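You operate a simulated robot arm through the tools that you are given. There is no shell and no other tool. Be economical: measure what you need, move in short steps, check, and stop when the job is done.

Carry out the task below with a simulated robot arm. There is one attempt and no reset: what you move stays moved.

Task
Set the green stop at 120 mm and clamp the module marked 26 against it with the purple stop.
Fine: Lock the green stop before clamping and the purple one after.

It is judged by the outcome, as a careful person would: the job done as asked, and still so three seconds after it is handed in. It fails if anything else is knocked over, pushed out of place, dropped, spilled or broken.

Robot
A 7-joint arm with a two-finger parallel gripper, fixed in place. Base frame: the origin is at the foot of the arm, x ahead of it, y to its left, z up; the work surface is at about z = 0. Lengths are in mm, angles in rad, forces in N, time in s.
With the tool pointing down near the work surface it reaches from about 240 to 620 mm from the base axis. Its first joint turns from -1.152 to 1.152 rad. Payload 2.6 kg.
Tool frame: the origin (TCP) lies between the finger pads and is the grasp point; the fingertips stand 30 mm ahead of it; z points along the fingers, y is the line along which they close. Largest opening 94 mm; finger width 28, thickness 10; the body of the gripper, 50 by 96 mm, starts 55 mm behind the TCP.
Orientation is that of the tool frame in the base frame, as [roll, pitch, yaw] about the fixed x, y, z axes, in that order (R = Rz(yaw) Ry(pitch) Rx(roll)). With the fingers straight down and closing along the base's y, the tool's x points along the base's -x, its y along +y and its z along -z.

Tools
- The arm moves only by the tool play_rows. Its argument "commands" is text: rows parted by semicolons, each of 7 numbers parted by spaces: the turn, a rotation vector about the tool's x, y, z in rad, then the shift along the tool's x, y, z in mm, then the finger opening in mm, from 0 to 94. In form: ax ay az x y z jaw; .... A call has 1 to 20 rows; each row shifts and turns the commanded pose from where the row before left it, along the tool's axes as they then stand. Each row takes 0.2 s and may step no farther than 50 mm and 0.15 rad from the row before; otherwise, or with a gripper value out of range, the whole call is refused. Where a pose cannot be reached the arm comes as near as it can. A force on the tool above 40 N (or 10 N above the force at the start of the call, whichever is more), or a blocked arm, ends the call early, and 0.2 s more pass. The fingers move at their own pace (about 72 mm/s each) and stop on an object; they squeeze with about 35 N. The grip force told is the motor's: it shows also when the fingers shut on nothing. Time passes only in rows, and 0.2 s behind the last, so rows that do not move let the fingers close. The reply holds the time, the measured pose of the TCP, the force on the tool along the base axes, the opening and the grip force, in the units named above and with some noise, with the torque about the TCP (base axes, N m) and any sound that the robot's microphone picked up.
- Cameras (640 x 400 px; columns grow to the right, rows downward): "scene" is fixed at [29.6, 443.4, 536.6]; the picture's right is [-0.76, -0.65, 0.00], its down [-0.52, 0.60, -0.61] and it looks along [0.40, -0.46, -0.79] (base axes); focal length 214 px, centre (320, 200). "wrist" rides on the gripper at [76, 14, -102] in the tool frame; the picture's right is [-0.18, 0.98, 0.00], its down [-0.75, -0.14, -0.64] and it looks along [-0.63, -0.12, 0.77] (tool axes); focal length 243 px, centre (320, 200).
- get_image(camera): a new picture of that camera. The clock stands still meanwhile.
- locate(camera, pixels): there is no depth. For up to 12 entries [column, row, z] of the newest picture of that camera ("zoom" is the newest enlarged one), the place [x, y] in the base frame at which the ray of that pixel passes the height z, good to about 2 mm. The clock stands still meanwhile.
- inspect(camera, box): a new picture of the part [left, top, right, bottom] of that camera's present view, enlarged. The clock stands still meanwhile.
- job_done(): hands the job in; it is judged then, once.

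Work in short steps. Measure before you move; look again where a grasp or a placing could have gone wrong, and mend it. You have 80 turns and 34 pictures in all, those below and enlarged ones among them. Open the gripper and draw the arm clear of the work before you hand the job in, unless the task says otherwise; then end with one line.

The tools are called after "Request:" as a command line: name --argument value ..., lists and objects as JSON in quotes. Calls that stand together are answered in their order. play_rows: Moves the arm, as the interface text tells. Its arguments: {"type":"object","properties":{"commands":{"type":"string"}},"required":["commands"]} The other tools are called the same way: get_image (camera) takes a picture; locate (camera, pixels) gives the place at which the rays of pixels pass given heights; inspect (camera, box) takes an enlarged picture of a part of a camera's view; job_done () hands the job in.

At the start:

```text
t: 0.0
tcp_pos: [381.3, -67.7, 326.2]
tool_rot: [3.141, 0.0, 3.141]
wrist_force: [0.4, 0.6, -0.1]
ft_torque: [-0.01, 0.01, 0.01]
grip_width: 94.0
grasp_force: 0.1
```

scene: 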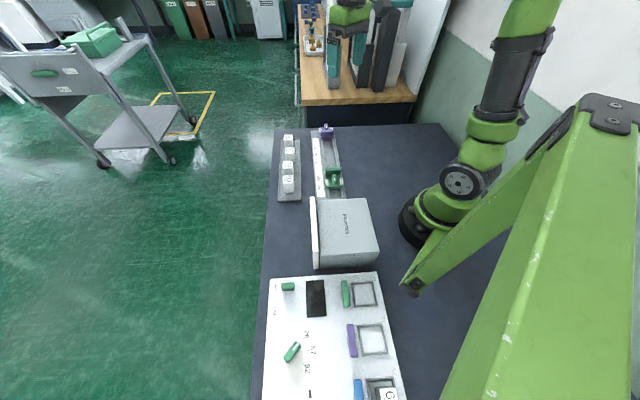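
wrist: 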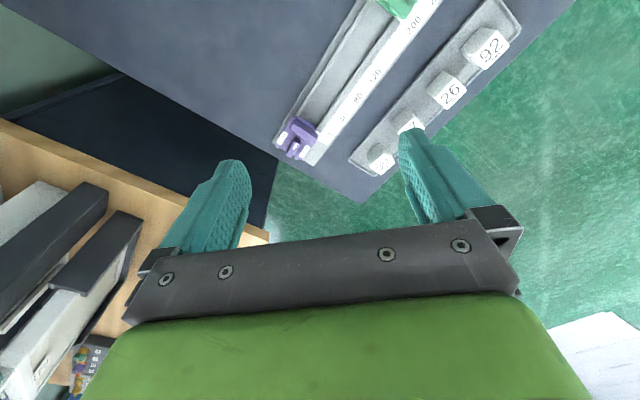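

The wrist view shows the rail with the purple stop at (297,138), the green one at about (397,5), and the module rack at right. I enlarge both views to see the details.

Request:
inspect --camera "wrist" --box '[260, 0, 540, 175]'

Request:
inspect --camera "scene" --box '[260, 115, 388, 275]'

```text
2.29 times, centred on (400, 88) of wrist
```

zoom: 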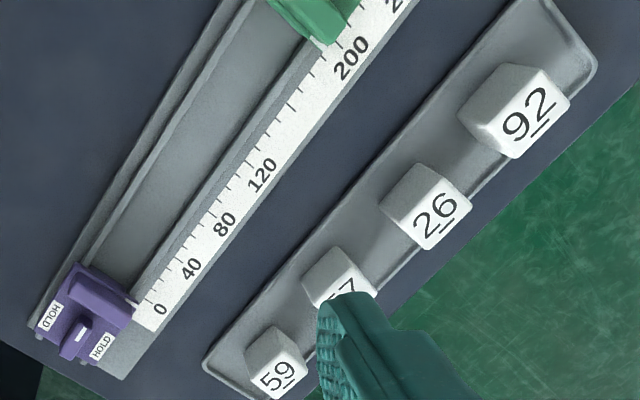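

```text
2.50 times, centred on (324, 195) of scene
```

zoom: 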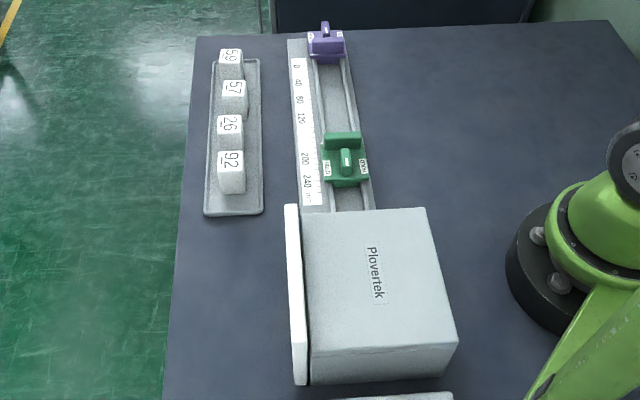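

I measure the rail, stops and module positions from the newest enlarged scene picture.

Request:
locate --camera "zoom" --pixels '[[299, 66, 15], [311, 182, 15], [288, 40, 0], [325, 24, 40], [346, 160, 40], [372, 208, 10], [228, 55, 30], [229, 125, 40], [230, 160, 40], [205, 214, 5], [262, 212, 5], [288, 207, 80]]'

Request:
locate --camera "wrist" --pixels '[[327, 135, 15], [412, 25, 15], [297, 138, 30], [397, 5, 30], [450, 90, 30], [488, 48, 30], [382, 155, 30], [275, 140, 0], [310, 165, 0], [350, 158, 5], [496, 0, 5], [520, 25, 5]]'

```text
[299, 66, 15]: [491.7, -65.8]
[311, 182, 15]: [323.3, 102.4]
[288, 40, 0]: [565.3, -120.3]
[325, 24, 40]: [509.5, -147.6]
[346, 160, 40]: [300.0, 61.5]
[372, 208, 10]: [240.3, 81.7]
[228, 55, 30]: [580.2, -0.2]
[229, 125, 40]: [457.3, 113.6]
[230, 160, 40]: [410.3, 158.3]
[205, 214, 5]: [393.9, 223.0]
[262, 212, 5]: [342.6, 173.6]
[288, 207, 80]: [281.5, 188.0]
```

```text
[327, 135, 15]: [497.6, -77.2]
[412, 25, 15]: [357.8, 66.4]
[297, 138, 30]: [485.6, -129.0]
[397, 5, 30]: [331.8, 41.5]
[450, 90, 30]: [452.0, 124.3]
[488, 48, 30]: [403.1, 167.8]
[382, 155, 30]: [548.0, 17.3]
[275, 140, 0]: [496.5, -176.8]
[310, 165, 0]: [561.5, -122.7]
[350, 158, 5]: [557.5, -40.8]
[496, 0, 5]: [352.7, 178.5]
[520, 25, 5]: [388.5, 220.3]
```

The rail runs along (-0.71, 0.71), the zero tick being near (496,-73) and mark 200 near (358,66). I move nearer with the tool turned 45° so that the wrist camera looks squarely across the rail.

Request:
play_rows --commands "0 0 0 22.75 -16.5 31.5 94;0 0 0 22.75 -16.5 31.5 94;0 0 0 22.75 -16.5 31.5 94;0 0 0 22.75 -16.5 31.5 94;0 0 -0.131 0 0 0 94;0 0 -0.131 0 0 0 94;0 0 -0.131 0 0 0 94;0 0 -0.131 0 0 0 94;0 0 -0.131 0 0 0 94;0 0 -0.1304 0 0 0 94;0 0 0 0 0 0 94"

Request:
get_image --camera "wrist"

```text
t: 2.4
tcp_pos: [290.4, -133.3, 198.2]
tool_rot: [3.14, 0.001, -2.354]
wrist_force: [0.3, -0.2, 0.3]
ft_torque: [0.05, 0.0, -0.01]
grip_width: 94.1
grasp_force: 0.1
```

```text
29 pictures are left
```

wrist: 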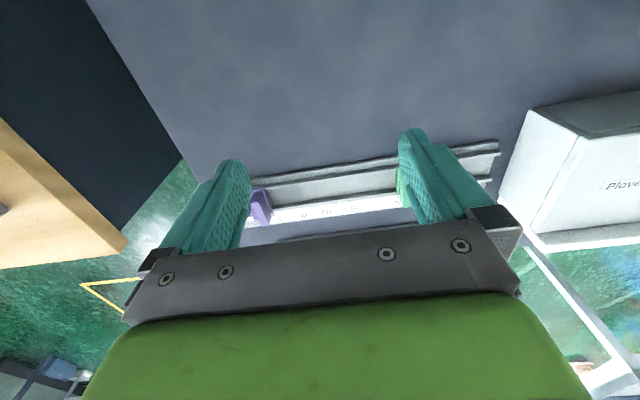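

The fingers hide the stops at (260,205) and (403,190), so I move out over the rail and lower so that it shows above the fingers.

Request:
play_rows --commands "0 0 0 -34.5 0 17 94;0 0 0 -34.5 0 17 94;0 0 0 -34.5 0 17 94;0 0 0 -34.5 0 17 94;0 0 0 0 0 0 94"

Request:
inspect --camera "wrist" --box '[160, 0, 480, 200]'

```text
t: 3.6
tcp_pos: [386.6, -35.5, 131.8]
tool_rot: [-3.142, 0.0, -2.357]
wrist_force: [0.8, -0.1, -0.1]
ft_torque: [0.02, -0.03, 0.04]
grip_width: 94.1
grasp_force: 0.0
```

```text
2.00 times, centred on (320, 100) of wrist
```

zoom: 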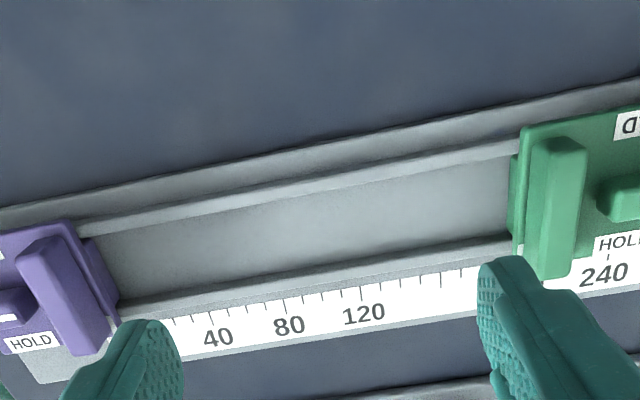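

The green stop sits near mark 205 with its fin at zoom (555,205), and its levers lie at the image edge. I shift along the rail to see it fully.

Request:
play_rows --commands "0 0 0 0 35 0 94;0 0 0 0 35 0 94;0 0 0 0 35 0 94;0 0 0 0 0 0 94"

Request:
inspect --camera "wrist" --box '[220, 0, 420, 125]'

```text
t: 4.6
tcp_pos: [311.6, 37.4, 130.6]
tool_rot: [-3.14, 0.001, -2.356]
wrist_force: [-0.1, -0.4, -1.0]
ft_torque: [0.03, 0.01, 0.02]
grip_width: 94.2
grasp_force: 0.0
```

```text
3.20 times, centred on (320, 62) of wrist
```

zoom: 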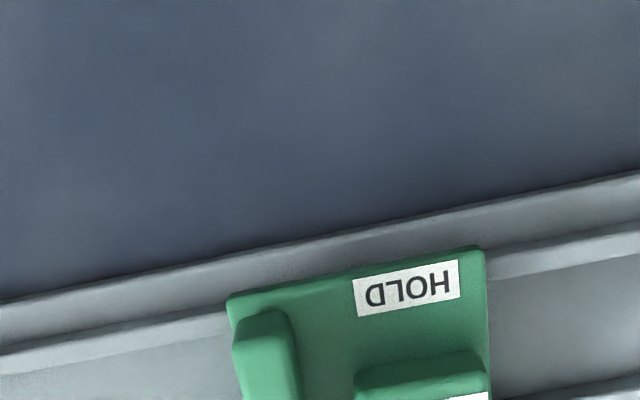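

Request:
inspect --camera "wrist" --box '[240, 60, 420, 180]'

```text
3.33 times, centred on (330, 120) of wrist
```

zoom: 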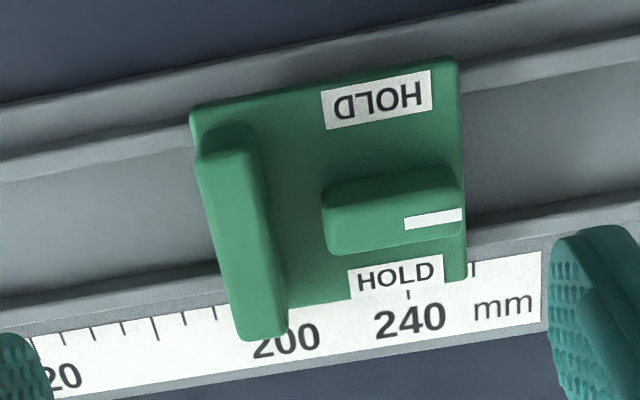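

The green stop has a cross fin on its low side and a lever (zoom (393,212), white mark toward +u) to be turned to a HOLD label. I take a scene close-up from another angle to triangulate heights.

Request:
locate --camera "zoom" --pixels '[[462, 215, 40], [462, 215, 30], [322, 215, 30], [393, 212, 40], [393, 212, 30], [200, 140, 60], [200, 140, 40], [262, 335, 60], [262, 335, 40], [457, 58, 25], [190, 110, 25], [154, 330, 10]]'

Request:
inspect --camera "scene" --box '[300, 150, 364, 190]'

```text
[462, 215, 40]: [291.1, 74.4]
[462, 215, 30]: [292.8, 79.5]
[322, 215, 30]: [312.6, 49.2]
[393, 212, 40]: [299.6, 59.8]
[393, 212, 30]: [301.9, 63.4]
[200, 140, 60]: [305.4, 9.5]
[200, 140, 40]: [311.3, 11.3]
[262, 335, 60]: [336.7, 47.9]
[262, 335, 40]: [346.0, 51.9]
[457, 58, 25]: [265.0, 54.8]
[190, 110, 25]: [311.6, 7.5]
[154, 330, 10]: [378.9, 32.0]
```

```text
10.00 times, centred on (332, 170) of scene
```

zoom: 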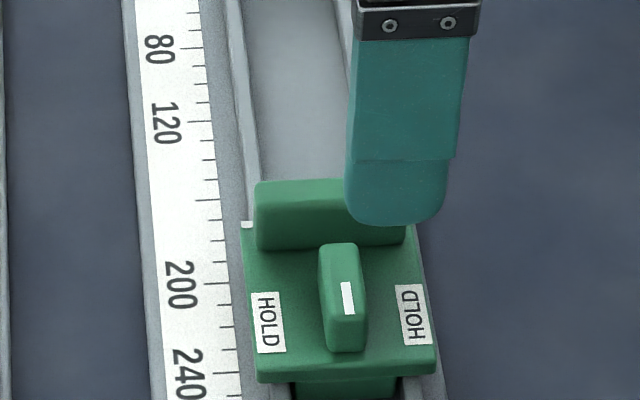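

The scene close-up shows a white index line on the plate's front edge at (247,225), beside the scale. I locate the same features here to find heights.

Request:
locate --camera "zoom" --pixels '[[349, 313, 30], [349, 313, 40], [349, 313, 50], [436, 362, 15], [436, 362, 25], [436, 362, 35], [255, 190, 40], [255, 190, 60], [247, 225, 20], [247, 225, 30], [200, 121, 10], [218, 283, 10]]'

```text
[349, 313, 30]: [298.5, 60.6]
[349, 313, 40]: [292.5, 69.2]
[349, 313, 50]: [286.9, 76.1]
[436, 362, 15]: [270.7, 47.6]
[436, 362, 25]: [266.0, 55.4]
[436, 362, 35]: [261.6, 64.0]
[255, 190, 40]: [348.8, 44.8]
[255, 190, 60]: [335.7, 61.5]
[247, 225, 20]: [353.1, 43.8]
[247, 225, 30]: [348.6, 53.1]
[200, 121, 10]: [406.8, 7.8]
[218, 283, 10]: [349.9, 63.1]
```

Plate top is at z≈25, lever top at z≈45, and the plate front is at s≈-214 along the rail axis. I locate the labels and lever outline to get the pivot.

Request:
locate --camera "zoom" --pixels '[[268, 322, 25], [413, 315, 25], [322, 248, 45], [357, 250, 45], [327, 320, 45], [366, 316, 45], [327, 350, 25], [365, 348, 25], [257, 372, 25], [250, 222, 25], [241, 238, 25]]'

```text
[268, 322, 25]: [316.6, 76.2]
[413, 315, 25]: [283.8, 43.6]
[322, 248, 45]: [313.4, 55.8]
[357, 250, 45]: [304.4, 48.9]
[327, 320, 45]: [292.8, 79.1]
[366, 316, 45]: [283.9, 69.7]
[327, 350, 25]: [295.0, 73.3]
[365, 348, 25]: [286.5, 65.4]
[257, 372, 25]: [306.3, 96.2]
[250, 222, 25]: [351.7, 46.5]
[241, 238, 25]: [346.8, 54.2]
```

The pivot is at about (300,60.5). I turn the tool 90° (tool x along −u, fingers closing across the rail) and centre over the lever.

Request:
play_rows --commands "0 0 -0.1428 0 0 0 94;0 0 -0.1428 0 0 0 94;0 0 -0.1428 0 0 0 94;0 0 -0.1428 0 0 0 94;0 0 -0.1428 0 0 0 80;0 0 -0.1428 0 0 0 70;0 0 -0.1428 0 0 0 60;0 0 -0.1428 0 0 0 50;0 0 -0.1428 0 0 0 46;0 0 -0.1428 0 0 0 46;0 0 -0.1428 0 0 0 46;0 0 0 -24.5 -8.1 20 46;0 0 0 0 0 0 46"

Request:
get_image --camera "wrist"

```text
t: 7.4
tcp_pos: [303.0, 60.8, 113.3]
tool_rot: [-3.141, 0.0, -0.785]
wrist_force: [-0.1, 0.6, -0.1]
ft_torque: [0.02, -0.01, 0.0]
grip_width: 45.9
grasp_force: 0.1
```

```text
24 pictures are left
```

wrist: 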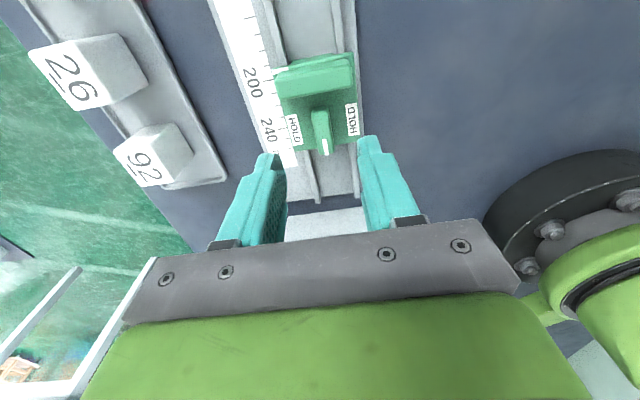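

The lever shows at (321,130), between the fingers. I locate it and the index from this view, along with module 26 and 92.

Request:
locate --camera "wrist" --pixels '[[318, 112, 45], [325, 148, 45], [313, 130, 45], [330, 130, 45], [277, 67, 25], [355, 55, 50], [295, 130, 25], [352, 119, 25], [264, 95, 10], [140, 80, 5], [192, 150, 5]]'

Request:
inspect --camera "wrist" --box '[220, 20, 400, 170]'

```text
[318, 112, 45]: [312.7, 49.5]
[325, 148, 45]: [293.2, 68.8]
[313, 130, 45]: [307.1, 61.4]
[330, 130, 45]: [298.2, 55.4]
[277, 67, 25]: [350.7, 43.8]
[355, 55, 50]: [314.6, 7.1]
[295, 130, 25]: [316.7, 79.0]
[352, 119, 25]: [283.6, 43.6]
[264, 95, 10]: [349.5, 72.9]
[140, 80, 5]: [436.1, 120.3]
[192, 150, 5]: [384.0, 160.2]
```

```text
2.67 times, centred on (310, 95) of wrist
```

zoom: 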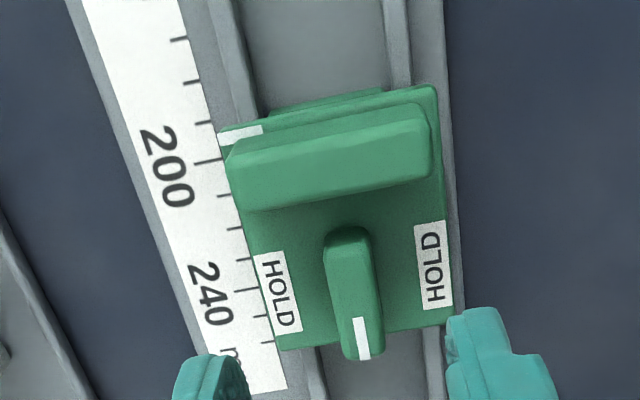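

The index line (zoom (240,135)) reads about 193 and the lever is centred beneath the tool. I descend to z≈59 and close on the lever.

Request:
play_rows --commands "0 0 0 0 0 18 46;0 0 0 0 0 18 46;0 0 0 0 0 17.5 46;0 0 0 0 0 0 46"

Request:
play_rows --commands "0 0 0 0 0 0 30;0 0 0 0 0 0 20;0 0 0 0 0 0 10;0 0 0 0 0 0 8;0 0 0 0 0 0 8"

```text
t: 8.4
tcp_pos: [304.9, 61.3, 57.5]
tool_rot: [-3.141, 0.002, -0.787]
wrist_force: [-0.6, 1.3, -0.3]
ft_torque: [-0.01, -0.01, 0.0]
grip_width: 45.8
grasp_force: 0.1
```

```text
t: 9.6
tcp_pos: [303.5, 60.8, 57.4]
tool_rot: [3.14, 0.002, -0.785]
wrist_force: [-8.3, -10.6, -0.6]
ft_torque: [-0.06, 0.25, 0.04]
grip_width: 15.7
grasp_force: 7.1
```

The lever is gripped (15.7 mm) with some side force toward −n, so I ease 1.5 mm that way, squeeze fully, then drag 60 mm toward the low end.

Request:
play_rows --commands "0 0 0 0 1.5 0 0;0 0 0 0 0 0 0;0 0 0 5 0 0 0;0 0 0 10 0 0 0;0 0 0 10 0 0 0;0 0 0 10 0 0 0;0 0 0 10 0 0 0;0 0 0 10 0 0 0;0 0 0 5 0 0 0;0 0 0 0 0 0 0"

Request:
inspect --camera "wrist" --box '[160, 0, 400, 150]'

```text
t: 11.8
tcp_pos: [342.8, 18.5, 58.2]
tool_rot: [3.14, 0.003, -0.783]
wrist_force: [-4.6, -5.1, -28.5]
ft_torque: [-0.55, -0.48, -0.03]
grip_width: 12.5
grasp_force: 44.9
```

```text
2.67 times, centred on (280, 75) of wrist
```

zoom: 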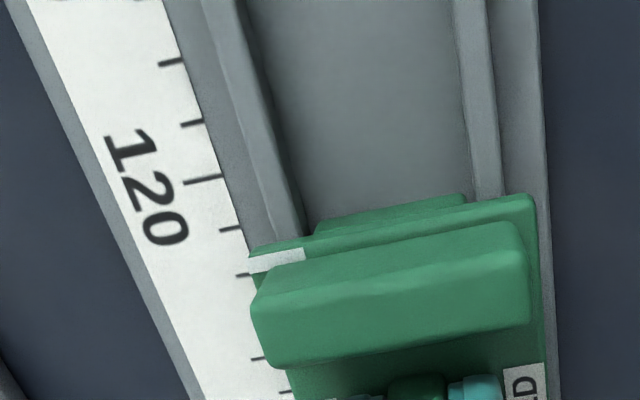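

The index line at zoom (277,258) reads about 137. I locate the index and ticks for a parallax-free reading.

Request:
locate --camera "zoom" --pixels '[[250, 265, 25], [303, 252, 25], [200, 182, 10], [200, 182, 15], [230, 229, 10], [243, 275, 10], [190, 124, 10], [190, 124, 15], [250, 254, 25]]'

```text
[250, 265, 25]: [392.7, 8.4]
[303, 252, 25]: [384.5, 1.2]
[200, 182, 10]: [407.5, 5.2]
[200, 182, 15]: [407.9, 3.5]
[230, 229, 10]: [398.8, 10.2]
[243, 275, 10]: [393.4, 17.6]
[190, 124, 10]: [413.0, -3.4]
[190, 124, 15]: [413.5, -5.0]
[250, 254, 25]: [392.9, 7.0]
```

Corrected for height, the index reads about 132 (index s≈-271.5, mark 120 at s≈-283.8). I move 12 mm more and lower slightly to relieve the vertical pull.

Request:
play_rows --commands "0 0 0 0 0 0.7 0;0 0 0 4 0 0 0;0 0 0 4 0 0 0;0 0 0 4 0 0 0;0 0 0 0 0 0 0;0 0 0 0 0 0 0"

Request:
inspect --camera "wrist" --box '[160, 0, 400, 150]'

```text
t: 13.2
tcp_pos: [351.9, 8.4, 56.8]
tool_rot: [3.139, 0.001, -0.788]
wrist_force: [-15.9, -14.4, 6.7]
ft_torque: [0.1, 0.6, 0.05]
grip_width: 12.3
grasp_force: 44.9
```

```text
2.67 times, centred on (280, 75) of wrist
```

zoom: 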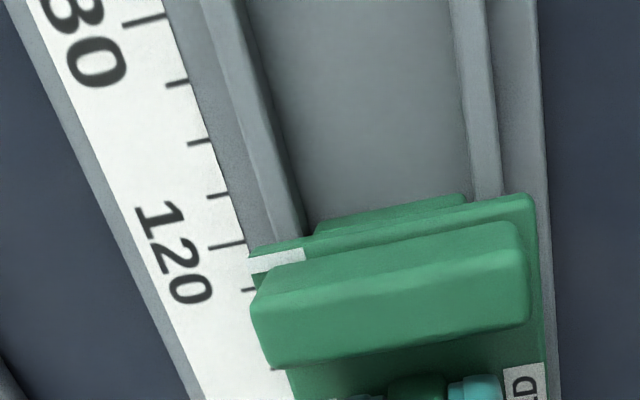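

I locate the index and the 110/120/130 ticks again.

Request:
locate --camera "zoom" --pixels '[[251, 265, 25], [304, 254, 25], [208, 249, 8], [243, 243, 8], [208, 198, 8], [228, 194, 8], [245, 290, 8], [251, 258, 25], [304, 248, 25], [250, 272, 25]]'

```text
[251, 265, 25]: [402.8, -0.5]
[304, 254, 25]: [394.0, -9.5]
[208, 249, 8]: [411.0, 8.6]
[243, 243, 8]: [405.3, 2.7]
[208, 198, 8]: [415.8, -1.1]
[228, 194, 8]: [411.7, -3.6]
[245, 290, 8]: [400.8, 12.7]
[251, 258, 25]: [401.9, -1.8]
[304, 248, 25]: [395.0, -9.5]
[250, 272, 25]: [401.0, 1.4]
```

It reads about 119–120. I ease the side load, release, lift, and shift so the camera is straight above the index for a parallax-free check.

Request:
play_rows --commands "0 0 0 0 1.5 0 0;0 0 0 0 0 0 0;0 0 0 0 0 0 24;0 0 0 0 0 0 40;0 0 0 0 0 0 40;0 0 0 0 0 -17 40;0 0 0 0 0 -17 40;0 0 0 -16 0 0 40;0 0 0 -16 0 0 40;0 0 0 0 0 0 40"

Request:
inspect --camera "wrist" --box '[220, 0, 340, 75]'

```text
t: 15.4
tcp_pos: [328.6, 31.2, 89.7]
tool_rot: [-3.141, 0.001, -0.786]
wrist_force: [0.3, -0.3, 0.5]
ft_torque: [0.01, -0.02, -0.04]
grip_width: 40.1
grasp_force: 0.1
```

```text
5.33 times, centred on (280, 38) of wrist
```

zoom: 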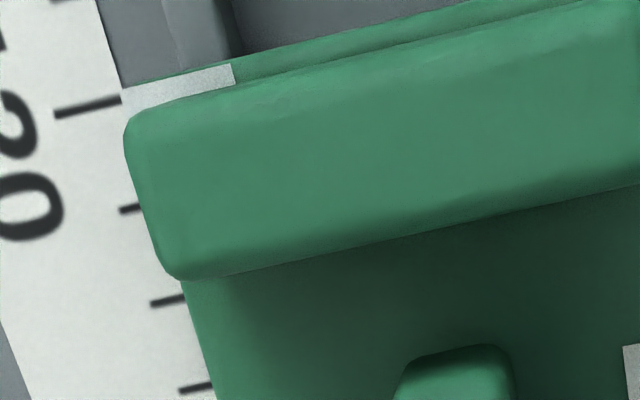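

Seen from straight above, the index line and the 120 tick are collinear to within about 0.3 mm. Next I look at the lever to find its centre for the locking turn.

Request:
inspect --camera "wrist" --box '[220, 30, 400, 150]'

```text
3.33 times, centred on (310, 90) of wrist
```

zoom: 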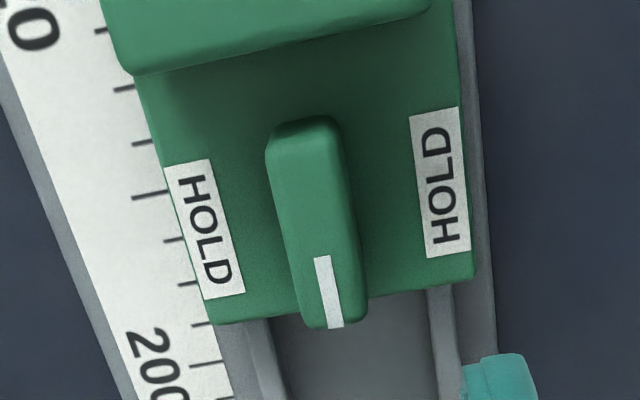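

Request:
locate --camera "zoom" --pixels '[[204, 229, 25], [441, 182, 25], [267, 145, 45], [345, 140, 45], [302, 325, 45], [365, 315, 45], [323, 255, 45], [337, 326, 45], [215, 324, 25], [475, 277, 25]]'

```text
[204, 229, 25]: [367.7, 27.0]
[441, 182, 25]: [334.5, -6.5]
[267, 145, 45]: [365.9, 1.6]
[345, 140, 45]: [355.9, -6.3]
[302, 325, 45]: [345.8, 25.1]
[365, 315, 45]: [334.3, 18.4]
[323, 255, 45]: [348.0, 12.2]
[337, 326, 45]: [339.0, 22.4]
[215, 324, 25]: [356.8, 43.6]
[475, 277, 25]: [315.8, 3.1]
```

Pivot is at about (350.7,9.8). I go back down centred on it and grip the lever.

Request:
play_rows --commands "0 0 0 15.5 0.2 0 40;0 0 0 15.5 0.2 0 40;0 0 0 0 0 16 40;0 0 0 0 0 16 40;0 0 0 0 0 0.5 40;0 0 0 0 0 0 24;0 0 0 0 0 0 12;0 0 0 0 0 0 8;0 0 0 0 0 0 0;0 0 0 0 0 0 0"

```text
t: 17.6
tcp_pos: [351.8, 9.9, 59.1]
tool_rot: [-3.139, -0.001, -0.783]
wrist_force: [13.1, 10.4, -9.3]
ft_torque: [0.06, -0.31, -0.09]
grip_width: 12.6
grasp_force: 45.1
```

Side force is 17 N toward +n, so I shift 0.8 mm that way and begin the turn.

Request:
play_rows --commands "0 0 0 0 -0.8 0 0;0 0 0 0 0 0 0;0 0 0.08 0 0 0 0;0 0 0.08 0 0 0 0;0 0 0.08 0 0 0 0;0 0 0.08 0 0 0 0;0 0 0.08 0 0 0 0"

```text
t: 19.2
tcp_pos: [351.2, 8.9, 59.0]
tool_rot: [3.141, 0.0, -1.187]
wrist_force: [8.1, 7.9, -5.7]
ft_torque: [0.54, 0.0, 0.02]
grip_width: 12.2
grasp_force: 44.9
```

It turns freely with little torque, so I continue to the full 90°.

Request:
play_rows --commands "0 0 0.1 0 0 0 0;0 0 0.1 0 0 0 0;0 0 0.1 0 0 0 0;0 0 0.1 0 0 0 0;0 0 0.1 0 0 0 0;0 0 0.1 0 0 0 0;0 0 0.1 0 0 0 0;0 0 0.1 0 0 0 0;0 0 0.1 0 0 0 0;0 0 0.1 0 0 0 0;0 0 0.1 0 0 0 0;0 0 0.08 0 0 0 0;0 0 0 0 0 0 0"

```text
t: 22.0
tcp_pos: [350.7, 7.8, 58.9]
tool_rot: [-3.141, -0.002, -2.368]
wrist_force: [-15.1, -19.1, 17.5]
ft_torque: [-0.72, 0.56, 0.41]
grip_width: 12.4
grasp_force: 45.8
```

The lever turned about 90°. I release with a small opening, lift, and look.

Request:
play_rows --commands "0 0 0 0 0 0 20;0 0 0 0 0 0 24;0 0 0 0 0 0 24;0 0 0 0 0 -20 24;0 0 0 0 0 -30 40;0 0 0 -25 0 0 94;0 0 0 -25 -20 0 94;0 0 0 0 -20 0 94;0 0 0 0 0 0 94"

Request:
inspect --camera "wrist" --box '[240, 0, 440, 125]'

```text
t: 24.0
tcp_pos: [416.6, 12.4, 106.2]
tool_rot: [3.141, 0.0, -2.364]
wrist_force: [0.0, 0.1, -0.5]
ft_torque: [0.04, -0.01, 0.0]
grip_width: 94.1
grasp_force: 0.0
```

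```text
3.20 times, centred on (340, 62) of wrist
```

zoom: 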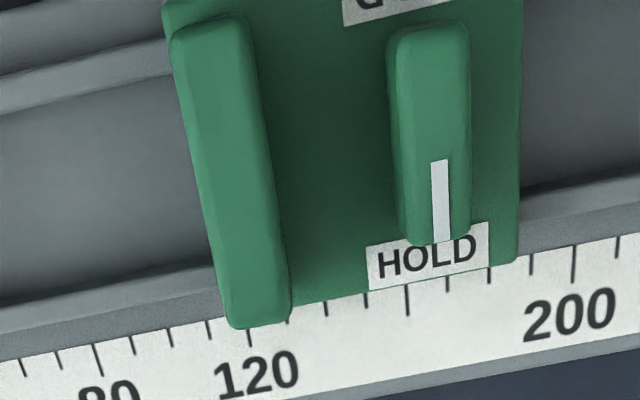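

The green lever's white mark now points at HOLD. Next I move over the modules to view 26.

Request:
play_rows --commands "0 0 0 0 0 -30 94;0 0 0 -32 16 0 94;0 0 0 -32 16 0 94;0 0 0 -32 16 0 94;0 0 0 0 0 0 94"

Request:
get_image --camera "wrist"

```text
t: 25.2
tcp_pos: [449.6, 117.8, 139.1]
tool_rot: [-3.141, 0.0, -2.368]
wrist_force: [0.6, 0.0, -0.1]
ft_torque: [0.01, -0.02, 0.03]
grip_width: 93.9
grasp_force: 0.1
```

```text
17 pictures are left
```

wrist: 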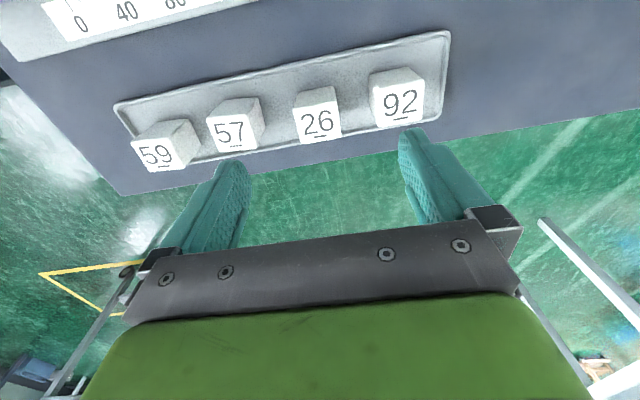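

Module 26 is at (318,118), with clear gaps on both sides. I enlarge it to measure.

Request:
inspect --camera "wrist" --box '[200, 50, 440, 200]'

Request:
inspect --camera "scene" --box '[275, 125, 371, 205]'

```text
2.67 times, centred on (320, 125) of wrist
```

zoom: 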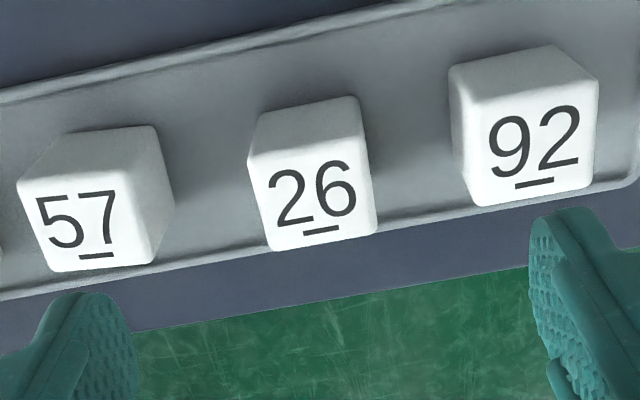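

```text
5.00 times, centred on (323, 165) of scene
```

zoom: 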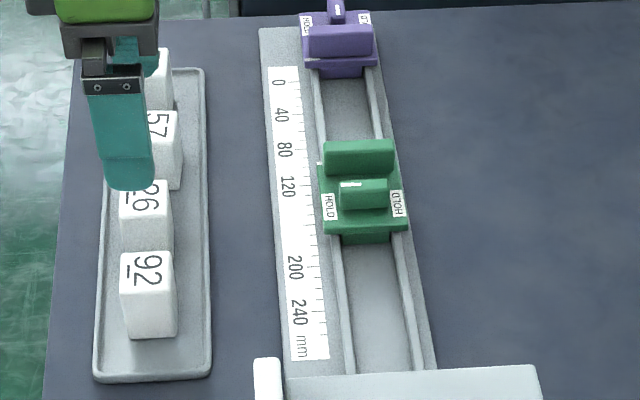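

I locate module 26's base corners and top corners at candidate heights in the wrist view, and 92/26 in the scene view.

Request:
locate --camera "zoom" --pixels '[[122, 283, 40], [122, 283, 50], [172, 283, 50], [170, 253, 50], [178, 337, 5], [126, 338, 5], [172, 213, 40], [172, 213, 50], [170, 182, 45], [173, 255, 5]]'

Request:
locate --camera "wrist" --pixels '[[299, 93, 5], [334, 86.5, 5], [294, 110, 40], [294, 110, 50], [338, 103, 40], [338, 103, 50], [341, 139, 40], [341, 139, 50], [302, 144, 40], [302, 144, 50]]'

```text
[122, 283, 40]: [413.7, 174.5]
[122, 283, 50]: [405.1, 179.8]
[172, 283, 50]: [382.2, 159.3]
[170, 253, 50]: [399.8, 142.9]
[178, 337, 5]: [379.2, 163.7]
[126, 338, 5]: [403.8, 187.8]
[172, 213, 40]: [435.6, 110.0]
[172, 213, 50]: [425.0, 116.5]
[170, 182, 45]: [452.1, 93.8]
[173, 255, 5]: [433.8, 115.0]
```

```text
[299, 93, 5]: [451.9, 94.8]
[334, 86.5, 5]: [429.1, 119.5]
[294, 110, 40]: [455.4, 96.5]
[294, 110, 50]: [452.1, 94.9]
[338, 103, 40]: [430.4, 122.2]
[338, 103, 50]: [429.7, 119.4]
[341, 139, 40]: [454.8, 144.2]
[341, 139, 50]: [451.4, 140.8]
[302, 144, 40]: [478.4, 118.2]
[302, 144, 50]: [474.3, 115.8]
```

Module 26: centre ≈ (452,118), about 31 mm square, top z≈50. I turn the tool so the fingers close across it (along n), leaving its clamped faces free, and descend part way.

Request:
play_rows --commands "0 0 -0.1439 0 0 0 94;0 0 -0.1439 0 0 0 90;0 0 -0.1439 0 0 0 80;0 0 -0.1439 0 0 0 70;0 0 -0.1439 0 0 0 60;0 0 -0.1439 0 0 0 60;0 0 -0.1439 0 0 0 60;0 0 -0.1439 0 0 0 60;0 0 -0.1439 0 0 0 60;0 0 -0.1439 0 0 0 60;0 0 -0.1439 0 0 0 60;0 0 0 1.7 -1.6 10 60;0 0 0 0 0 25 60;0 0 0 0 0 0 60"

Request:
get_image --camera "wrist"

```text
t: 28.2
tcp_pos: [452.0, 115.1, 104.0]
tool_rot: [3.141, -0.002, -0.783]
wrist_force: [-0.1, 1.2, -0.5]
ft_torque: [-0.04, 0.01, 0.01]
grip_width: 60.0
grasp_force: 0.0
```

```text
14 pictures are left
```

wrist: 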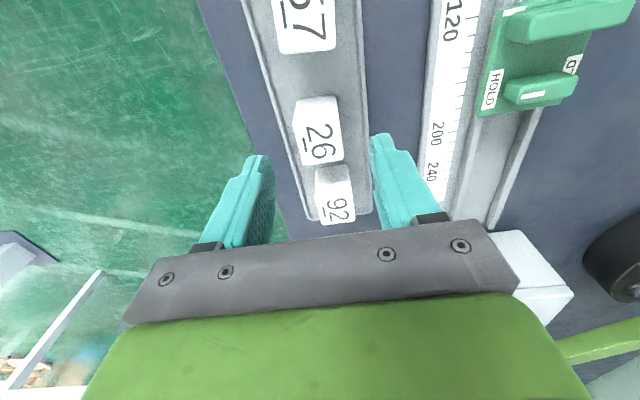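

Module 26 lies between the fingers. I check its top corners at z=50 before descending.

Request:
locate --camera "wrist" --pixels '[[293, 107, 50], [335, 96, 50], [342, 157, 50], [303, 166, 50], [295, 130, 50], [341, 125, 50]]'

```text
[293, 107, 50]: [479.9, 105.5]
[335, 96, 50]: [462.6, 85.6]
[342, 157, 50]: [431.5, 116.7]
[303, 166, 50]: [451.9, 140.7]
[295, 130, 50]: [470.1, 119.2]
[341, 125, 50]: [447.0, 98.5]
```

Consistent with centre (452,118). I correct by ~1.5 mm, descend to z≈52 and grip.

Request:
play_rows --commands "0 0 0 -1.5 -1.3 0 60;0 0 0 0 0 18 60;0 0 0 0 0 17 60;0 0 0 0 0 17 60;0 0 0 0 0 0 60;0 0 0 0 0 0 42;0 0 0 0 0 0 32;0 0 0 0 0 0 26;0 0 0 0 0 0 20;0 0 0 0 0 0 20"

```text
t: 30.4
tcp_pos: [452.4, 118.9, 50.9]
tool_rot: [3.14, 0.001, -0.783]
wrist_force: [-0.3, -1.0, -0.4]
ft_torque: [-0.01, 0.0, 0.0]
grip_width: 35.6
grasp_force: 35.3
```

It's gripped at 35.6 mm with 35 N. I lift straight up 70 mm and check.

Request:
play_rows --commands "0 0 0 0 0 -10 15;0 0 0 0 0 -20 15;0 0 0 0 0 -20 15;0 0 0 0 0 -20 15;0 0 0 0 0 0 15"

Request:
get_image --camera "wrist"

```text
t: 31.6
tcp_pos: [451.5, 118.2, 122.3]
tool_rot: [-3.141, 0.0, -0.783]
wrist_force: [-0.4, 0.0, -0.5]
ft_torque: [-0.03, 0.03, 0.02]
grip_width: 35.7
grasp_force: 34.8
```

```text
13 pictures are left
```

wrist: 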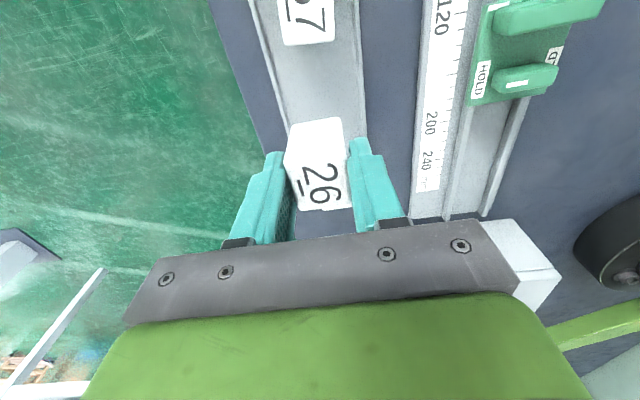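

The module is held level. I carry it at this height to above the channel, just ahead of the green stop.

Request:
play_rows --commands "0 0 0 15 30 0 15;0 0 0 15 30 0 15;0 0 0 15 30 0 15;0 0 0 15 30 0 15;0 0 0 13.8 28.3 0 15;0 0 0 0 0 0 15"

Request:
get_image --camera "wrist"

Request:
inspect --camera "scene" --box '[295, 120, 375, 190]'

```text
t: 33.0
tcp_pos: [399.7, -38.9, 122.2]
tool_rot: [3.141, 0.001, -0.784]
wrist_force: [0.0, -0.6, -0.7]
ft_torque: [0.0, -0.04, 0.0]
grip_width: 35.5
grasp_force: 34.3
```

```text
12 pictures are left
```

wrist: 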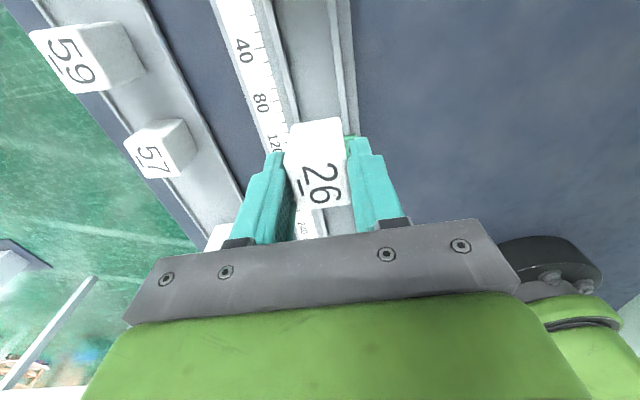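

```text
5.71 times, centred on (335, 155) of scene
```

zoom: 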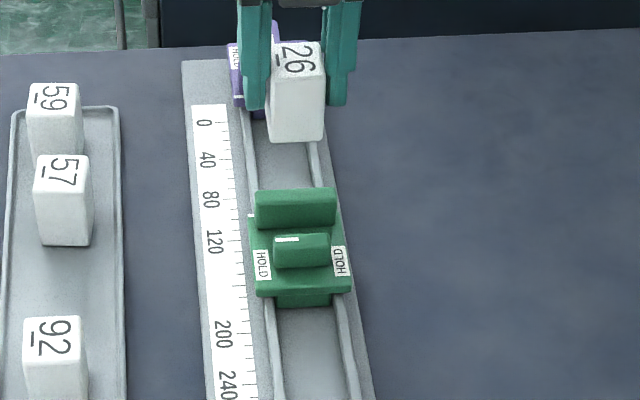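

I measure the channel's inner edges near mark 60–100 in the wrist view to check its width and centre.

Request:
inspect --camera "wrist" --box '[220, 0, 400, 130]'

```text
3.08 times, centred on (310, 65) of wrist
```

zoom: 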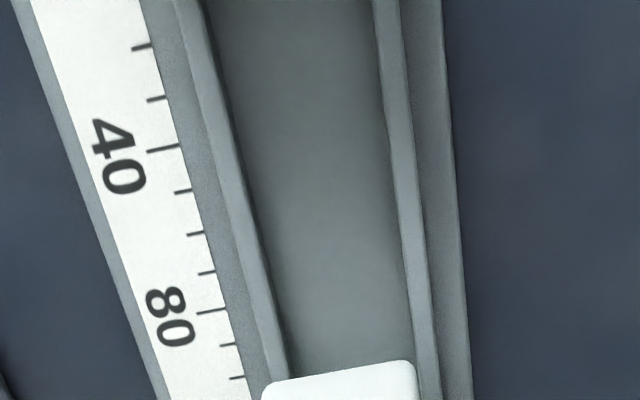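

Request:
locate --camera "zoom" --pixels '[[230, 100, 12], [383, 75, 12], [273, 290, 12], [407, 275, 12], [215, 100, 15], [393, 75, 15], [248, 260, 15], [421, 270, 15]]'

```text
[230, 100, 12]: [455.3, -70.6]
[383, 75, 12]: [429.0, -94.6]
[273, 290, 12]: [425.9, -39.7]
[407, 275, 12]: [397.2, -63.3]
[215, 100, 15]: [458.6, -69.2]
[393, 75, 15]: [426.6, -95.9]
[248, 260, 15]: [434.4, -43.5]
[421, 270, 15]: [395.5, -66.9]
```

The channel is about 36–37 mm wide, centred at n≈254.5; the module is 35.6, a close fit. I lower to just above the flanges and look.

Request:
play_rows --commands "0 0 0 0 0.4 15 15;0 0 0 0 0 15 15;0 0 0 0 0 15 15;0 0 0 0 0 12 15;0 0 0 0 0 0 15;0 0 0 0 0 0 15"

Request:
inspect --camera "scene" --box '[305, 120, 361, 160]'

```text
t: 34.4
tcp_pos: [399.0, -37.5, 66.3]
tool_rot: [-3.141, 0.0, -0.784]
wrist_force: [0.2, 0.1, -0.2]
ft_torque: [0.02, -0.01, -0.01]
grip_width: 35.4
grasp_force: 35.3
```

```text
10.00 times, centred on (333, 140) of scene
```

zoom: 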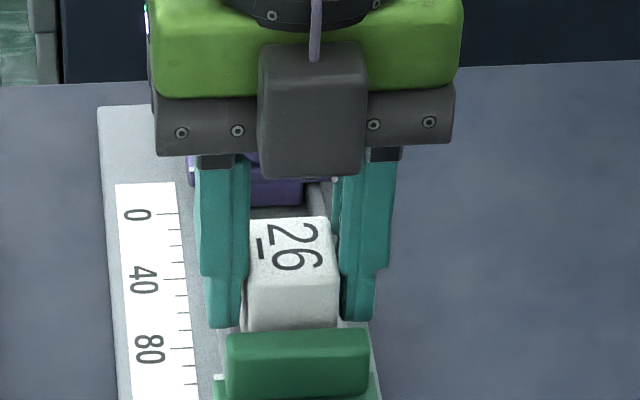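

Looks aligned. I descend in 2 mm steps, watching the force.

Request:
play_rows --commands "0 0 0 0 0 2 15;0 0 0 0 0 2 15;0 0 0 0 0 2 15;0 0 0 0 0 2 15;0 0 0 0 0 0 15"

```text
t: 35.6
tcp_pos: [399.2, -39.7, 57.5]
tool_rot: [3.141, 0.001, -0.783]
wrist_force: [-0.1, 0.1, -1.2]
ft_torque: [0.0, -0.04, 0.03]
grip_width: 35.6
grasp_force: 34.9
```

Request:
play_rows --commands "0 0 0 0 0 1.5 15;0 0 0 0 0 1.5 15;0 0 0 0 0 1.5 15;0 0 0 0 0 0 15"

```text
t: 36.6
tcp_pos: [400.6, -38.0, 54.8]
tool_rot: [-3.141, -0.001, -0.783]
wrist_force: [-6.1, 0.0, 25.6]
ft_torque: [0.0, 0.0, 0.01]
grip_width: 35.5
grasp_force: 34.9
```

Contact at z≈55 with 25 N. I look whether the module sits on the channel floor or on the flanges.

Request:
inspect --camera "wrist" --box '[230, 60, 400, 220]'

```text
2.50 times, centred on (315, 140) of wrist
```

zoom: 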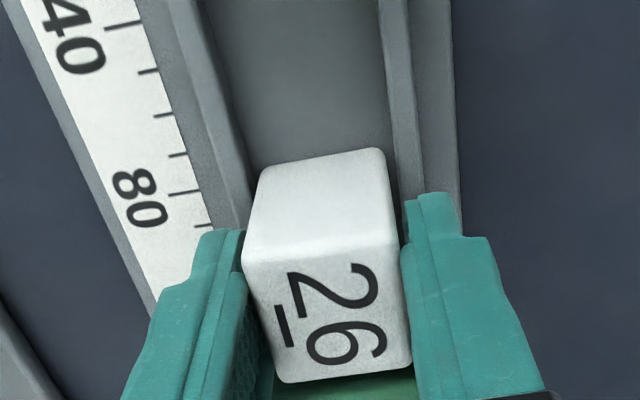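

The module's lower edge (zoom (262,168)–(380,150)) sits on the floor between the flanges. I release and lift away.

Request:
play_rows --commands "0 0 0 0 0 -0.8 25;0 0 0 0 0 0 40;0 0 0 0 0 0 50;0 0 0 0 0 0 50;0 0 0 0 0 -20 50;0 0 0 0 0 -30 50;0 0 0 0 0 -25 50;0 0 0 0 0 0 46"

Request:
get_image --camera "wrist"

```text
t: 38.4
tcp_pos: [401.0, -38.6, 128.3]
tool_rot: [-3.141, -0.001, -0.784]
wrist_force: [0.2, 0.0, 0.4]
ft_torque: [-0.01, 0.0, 0.01]
grip_width: 46.1
grasp_force: 0.0
```

```text
7 pictures are left
```

wrist: 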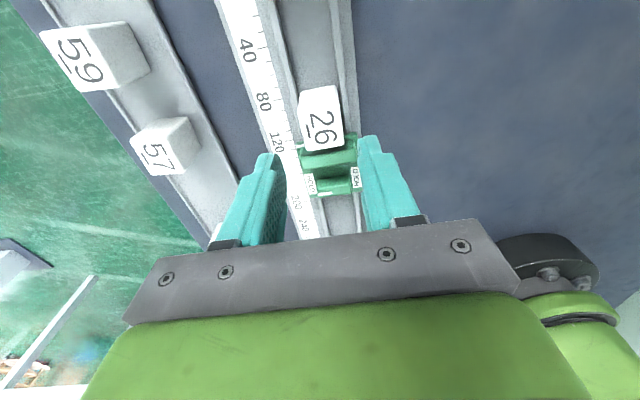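

The module stands upright in the channel just ahead of the green stop. I move along the rail to view the purple stop.

Request:
play_rows --commands "0 0 0 30 0 0 46;0 0 0 30 0 0 46;0 0 0 30 0 0 46;0 0 0 0 0 0 46"

Request:
inspect --camera "wrist" --box '[200, 0, 440, 150]'

```text
t: 39.4
tcp_pos: [463.9, -102.3, 128.7]
tool_rot: [-3.14, 0.0, -0.782]
wrist_force: [0.0, -0.4, 0.6]
ft_torque: [0.0, -0.01, -0.01]
grip_width: 46.0
grasp_force: 0.0
```

```text
2.67 times, centred on (320, 75) of wrist
```

zoom: 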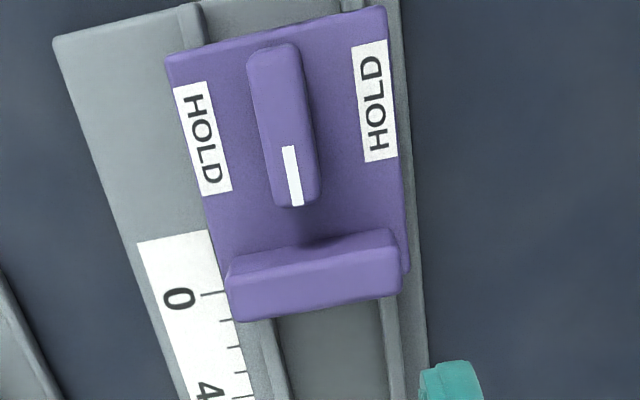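

The purple stop's lever is at zoom (283,125). I locate the labels and lever for its pivot.

Request:
locate --camera "zoom" --pixels '[[203, 138, 25], [374, 100, 25], [250, 70, 45], [298, 60, 45], [275, 205, 45], [319, 195, 45], [167, 58, 25], [386, 10, 25], [407, 270, 25]]'

```text
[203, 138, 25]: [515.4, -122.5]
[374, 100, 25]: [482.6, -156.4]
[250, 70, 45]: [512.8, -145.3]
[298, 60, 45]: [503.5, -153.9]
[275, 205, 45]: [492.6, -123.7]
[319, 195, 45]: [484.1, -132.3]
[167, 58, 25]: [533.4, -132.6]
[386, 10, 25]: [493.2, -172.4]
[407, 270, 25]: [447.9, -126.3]
```

Purple pivot ≈ (498.7,-139). I centre over it, descend to z≈59 and grip the lever.

Request:
play_rows --commands "0 0 0 25.3 0.5 0 46;0 0 0 25.3 0.5 0 46;0 0 0 0 0 18 46;0 0 0 0 0 18 46;0 0 0 0 0 18 46;0 0 0 0 0 16 40;0 0 0 0 0 0 40;0 0 0 0 0 0 24;0 0 0 0 0 0 12;0 0 0 0 0 0 8;0 0 0 0 0 0 0;0 0 0 0 0 0 0"

```text
t: 42.0
tcp_pos: [498.8, -138.6, 58.7]
tool_rot: [3.14, 0.0, -0.785]
wrist_force: [1.1, 0.6, -4.0]
ft_torque: [-0.08, -0.14, -0.1]
grip_width: 12.4
grasp_force: 44.9
```

Good centred grip. I slide the purple stop 62 mm toward the module, short of contact.

Request:
play_rows --commands "0 0 0 -4 0 0 0;0 0 0 -8 0 0 0;0 0 0 -10 0 0 0;0 0 0 -10 0 0 0;0 0 0 -10 0 0 0;0 0 0 -10 0 0 0;0 0 0 -6 0 0 0;0 0 0 -4 0 0 0;0 0 0 0 0 0 0"

```text
t: 44.0
tcp_pos: [455.7, -93.6, 58.3]
tool_rot: [-3.14, -0.003, -0.783]
wrist_force: [6.0, 4.3, 9.1]
ft_torque: [0.13, -0.06, -0.12]
grip_width: 12.3
grasp_force: 45.3
```

Moved freely. I advance in 2 mm steps, watching for the push-back along the rail.

Request:
play_rows --commands "0 0 0 -2 0 0 0;0 0 0 -2 0 0 0;0 0 0 -2 0 0 0;0 0 0 -2 0 0 0;0 0 0 0 0 0 0"

Request:
inspect --camera "scene" --box '[300, 115, 364, 165]'

```text
t: 45.2
tcp_pos: [449.2, -88.9, 59.5]
tool_rot: [-3.142, 0.0, -0.783]
wrist_force: [8.2, 6.8, 17.2]
ft_torque: [-0.05, -0.25, -0.12]
grip_width: 12.5
grasp_force: 45.0
```

```text
8.00 times, centred on (332, 140) of scene
```

zoom: 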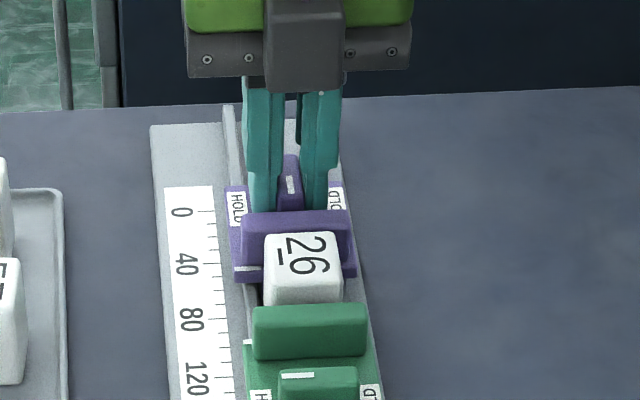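

Close but no push-back yet. I continue in 1.5 mm steps.

Request:
play_rows --commands "0 0 0 -1.5 -0.4 0.5 0;0 0 0 -1.5 0 0 0;0 0 0 -1.5 0 0 0;0 0 0 -1.5 0 0 0;0 0 0 0 0 0 0"

```text
t: 46.4
tcp_pos: [445.2, -85.3, 58.7]
tool_rot: [-3.141, -0.003, -0.784]
wrist_force: [6.5, 6.1, 26.0]
ft_torque: [0.48, 0.3, -0.06]
grip_width: 12.4
grasp_force: 44.7
```

No rail-direction force yet; vertical force is 26 N so I rise 0.8 mm and keep stepping.

Request:
play_rows --commands "0 0 0 0 0 -0.9 0;0 0 0 -1.5 0 0 0;0 0 0 -1.5 0 0 0;0 0 0 -1.5 0 0 0;0 0 0 0 0 0 0"

```text
t: 47.6
tcp_pos: [440.7, -80.9, 58.6]
tool_rot: [-3.139, -0.002, -0.784]
wrist_force: [17.1, 5.4, 5.1]
ft_torque: [0.28, -0.14, -0.05]
grip_width: 12.2
grasp_force: 45.6
```

Push-back of about 8 N along the rail appears, meaning contact with the module. I go on in 1 mm steps.

Request:
play_rows --commands "0 0 0 -1 -0.4 0 0;0 0 0 -1 0 0 0;0 0 0 0 0 0 0"

```text
t: 48.4
tcp_pos: [441.0, -79.5, 58.3]
tool_rot: [-3.138, -0.007, -0.782]
wrist_force: [32.4, -2.4, -17.6]
ft_torque: [0.23, -0.2, -0.13]
grip_width: 12.4
grasp_force: 45.2
```

Now 25 N along the rail: module is clamped. I relieve the side force and look before locking.

Request:
play_rows --commands "0 0 0 0 -0.8 0 0;0 0 0 0 0 0 0"

Request:
inspect --camera "scene" --box '[308, 130, 356, 170]'

```text
t: 49.0
tcp_pos: [439.9, -81.1, 58.6]
tool_rot: [-3.141, -0.007, -0.781]
wrist_force: [22.5, -5.5, -13.8]
ft_torque: [-0.84, -1.06, -0.13]
grip_width: 12.6
grasp_force: 45.0
```

```text
10.00 times, centred on (332, 150) of scene
```

zoom: 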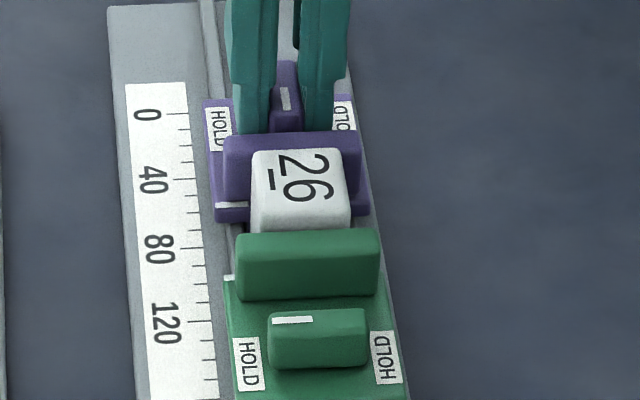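

Module is squeezed between both stops. I lock the purple lever by turning it 90° while keeping the push.

Request:
play_rows --commands "0 0 0.1 0 0 0 0;0 0 0.1 0 0 0 0;0 0 0.1 0 0 0 0;0 0 0.1 0 0 0 0;0 0 0.1 0 0 0 0;0 0 0.1 0 0 0 0;0 0 0.1 0 0 0 0;0 0 0.1 0 0 0 0"

```text
t: 50.8
tcp_pos: [441.2, -79.4, 58.6]
tool_rot: [-3.14, -0.002, -1.585]
wrist_force: [12.8, -11.7, -1.9]
ft_torque: [-1.33, -0.16, 0.08]
grip_width: 12.4
grasp_force: 45.3
```

Turned halfway with 17 N still pushing along the rail. I finish the turn.

Request:
play_rows --commands "0 0 0.1 0 0 0 0;0 0 0.1 0 0 0 0;0 0 0.1 0 0 0 0;0 0 0.1 0 0 0 0;0 0 0.1 0 0 0 0;0 0 0.1 0 0 0 0;0 0 0.1 0 0 0 0;0 0 0.085 0 0 0 0;0 0 0 0 0 0 0"

```text
t: 52.8
tcp_pos: [441.1, -80.8, 58.8]
tool_rot: [-3.139, 0.0, -2.368]
wrist_force: [7.7, -15.2, 13.1]
ft_torque: [-0.46, 0.06, 0.44]
grip_width: 12.3
grasp_force: 44.9
```

Turned to yaw −2.368 as with the green one. I release, lift clear, and move back to look.

Request:
play_rows --commands "0 0 0 0 0 0 18;0 0 0 0 0 0 24;0 0 0 0 0 0 24;0 0 0 0 0 -20 24;0 0 0 0 0 -40 24;0 0 0 0 0 -40 40;0 0 0 10 30 0 60;0 0 0 10 30 0 60;0 0 0 0 0 0 60"

Request:
inspect --camera "scene" --box '[300, 122, 364, 172]'

```text
t: 54.8
tcp_pos: [384.3, -48.8, 160.0]
tool_rot: [-3.14, -0.002, -2.369]
wrist_force: [1.0, 0.2, 0.5]
ft_torque: [-0.02, -0.03, -0.02]
grip_width: 60.2
grasp_force: 0.0
```

```text
8.00 times, centred on (332, 147) of scene
```

zoom: 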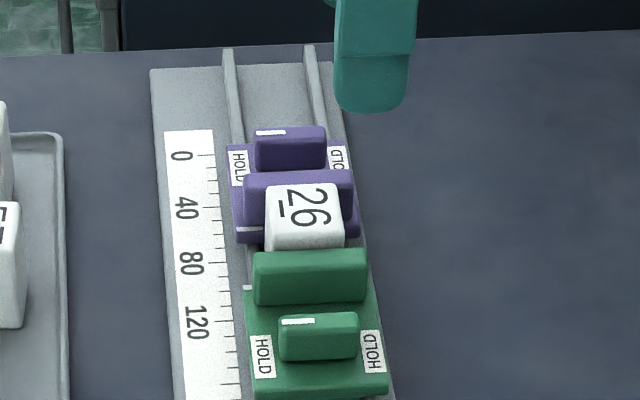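

Both levers point at HOLD. I check the green index and the module contact from straight above once more.

Request:
play_rows --commands "0 0 0 -6 40 0 60;0 0 0 -6 40 0 60;0 0 0 0 16 0 60;0 0 -0.1439 0 0 0 60;0 0 -0.1439 0 0 0 60;0 0 -0.1439 0 0 0 60;0 0 -0.1439 0 0 0 60;0 0 -0.1439 0 0 0 60;0 0 -0.1439 0 0 0 60;0 0 -0.1439 0 0 0 60;0 0 -0.1439 0 0 0 60;0 0 -0.1439 0 0 0 60;0 0 -0.1439 0 0 0 60;0 0 -0.1439 0 0 0 60;0 0 0 5 0 35 60;0 0 0 0 0 30 60;0 0 0 0 0 0 60"

Request:
inspect --camera "wrist" --box '[220, 0, 380, 100]'

```text
t: 58.4
tcp_pos: [331.4, 24.4, 94.8]
tool_rot: [3.141, 0.0, -0.787]
wrist_force: [0.4, -0.3, 0.6]
ft_torque: [-0.04, 0.01, 0.0]
grip_width: 60.0
grasp_force: 0.1
```

```text
4.00 times, centred on (300, 50) of wrist
```

zoom: 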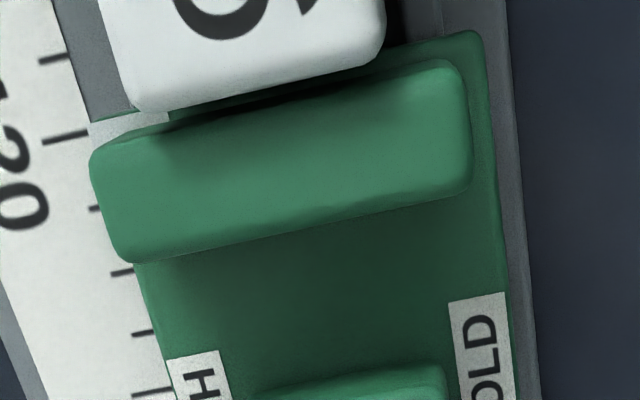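

The index line (92,127) is nearly in line with the 120 tick (42,142)–(88,132). I compute the offset with heights.

Request:
locate --camera "zoom" --pixels '[[92, 127, 25], [130, 120, 25], [165, 114, 25], [46, 141, 8], [65, 137, 8], [86, 133, 8], [40, 62, 8], [65, 56, 8], [95, 208, 8], [120, 272, 8]]'

```text
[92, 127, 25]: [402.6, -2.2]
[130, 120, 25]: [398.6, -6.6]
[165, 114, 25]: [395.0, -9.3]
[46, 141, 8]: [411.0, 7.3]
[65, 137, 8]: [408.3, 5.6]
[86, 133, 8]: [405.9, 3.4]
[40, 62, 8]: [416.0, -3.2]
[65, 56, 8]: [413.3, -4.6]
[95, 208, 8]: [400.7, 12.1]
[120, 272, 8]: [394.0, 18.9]
```

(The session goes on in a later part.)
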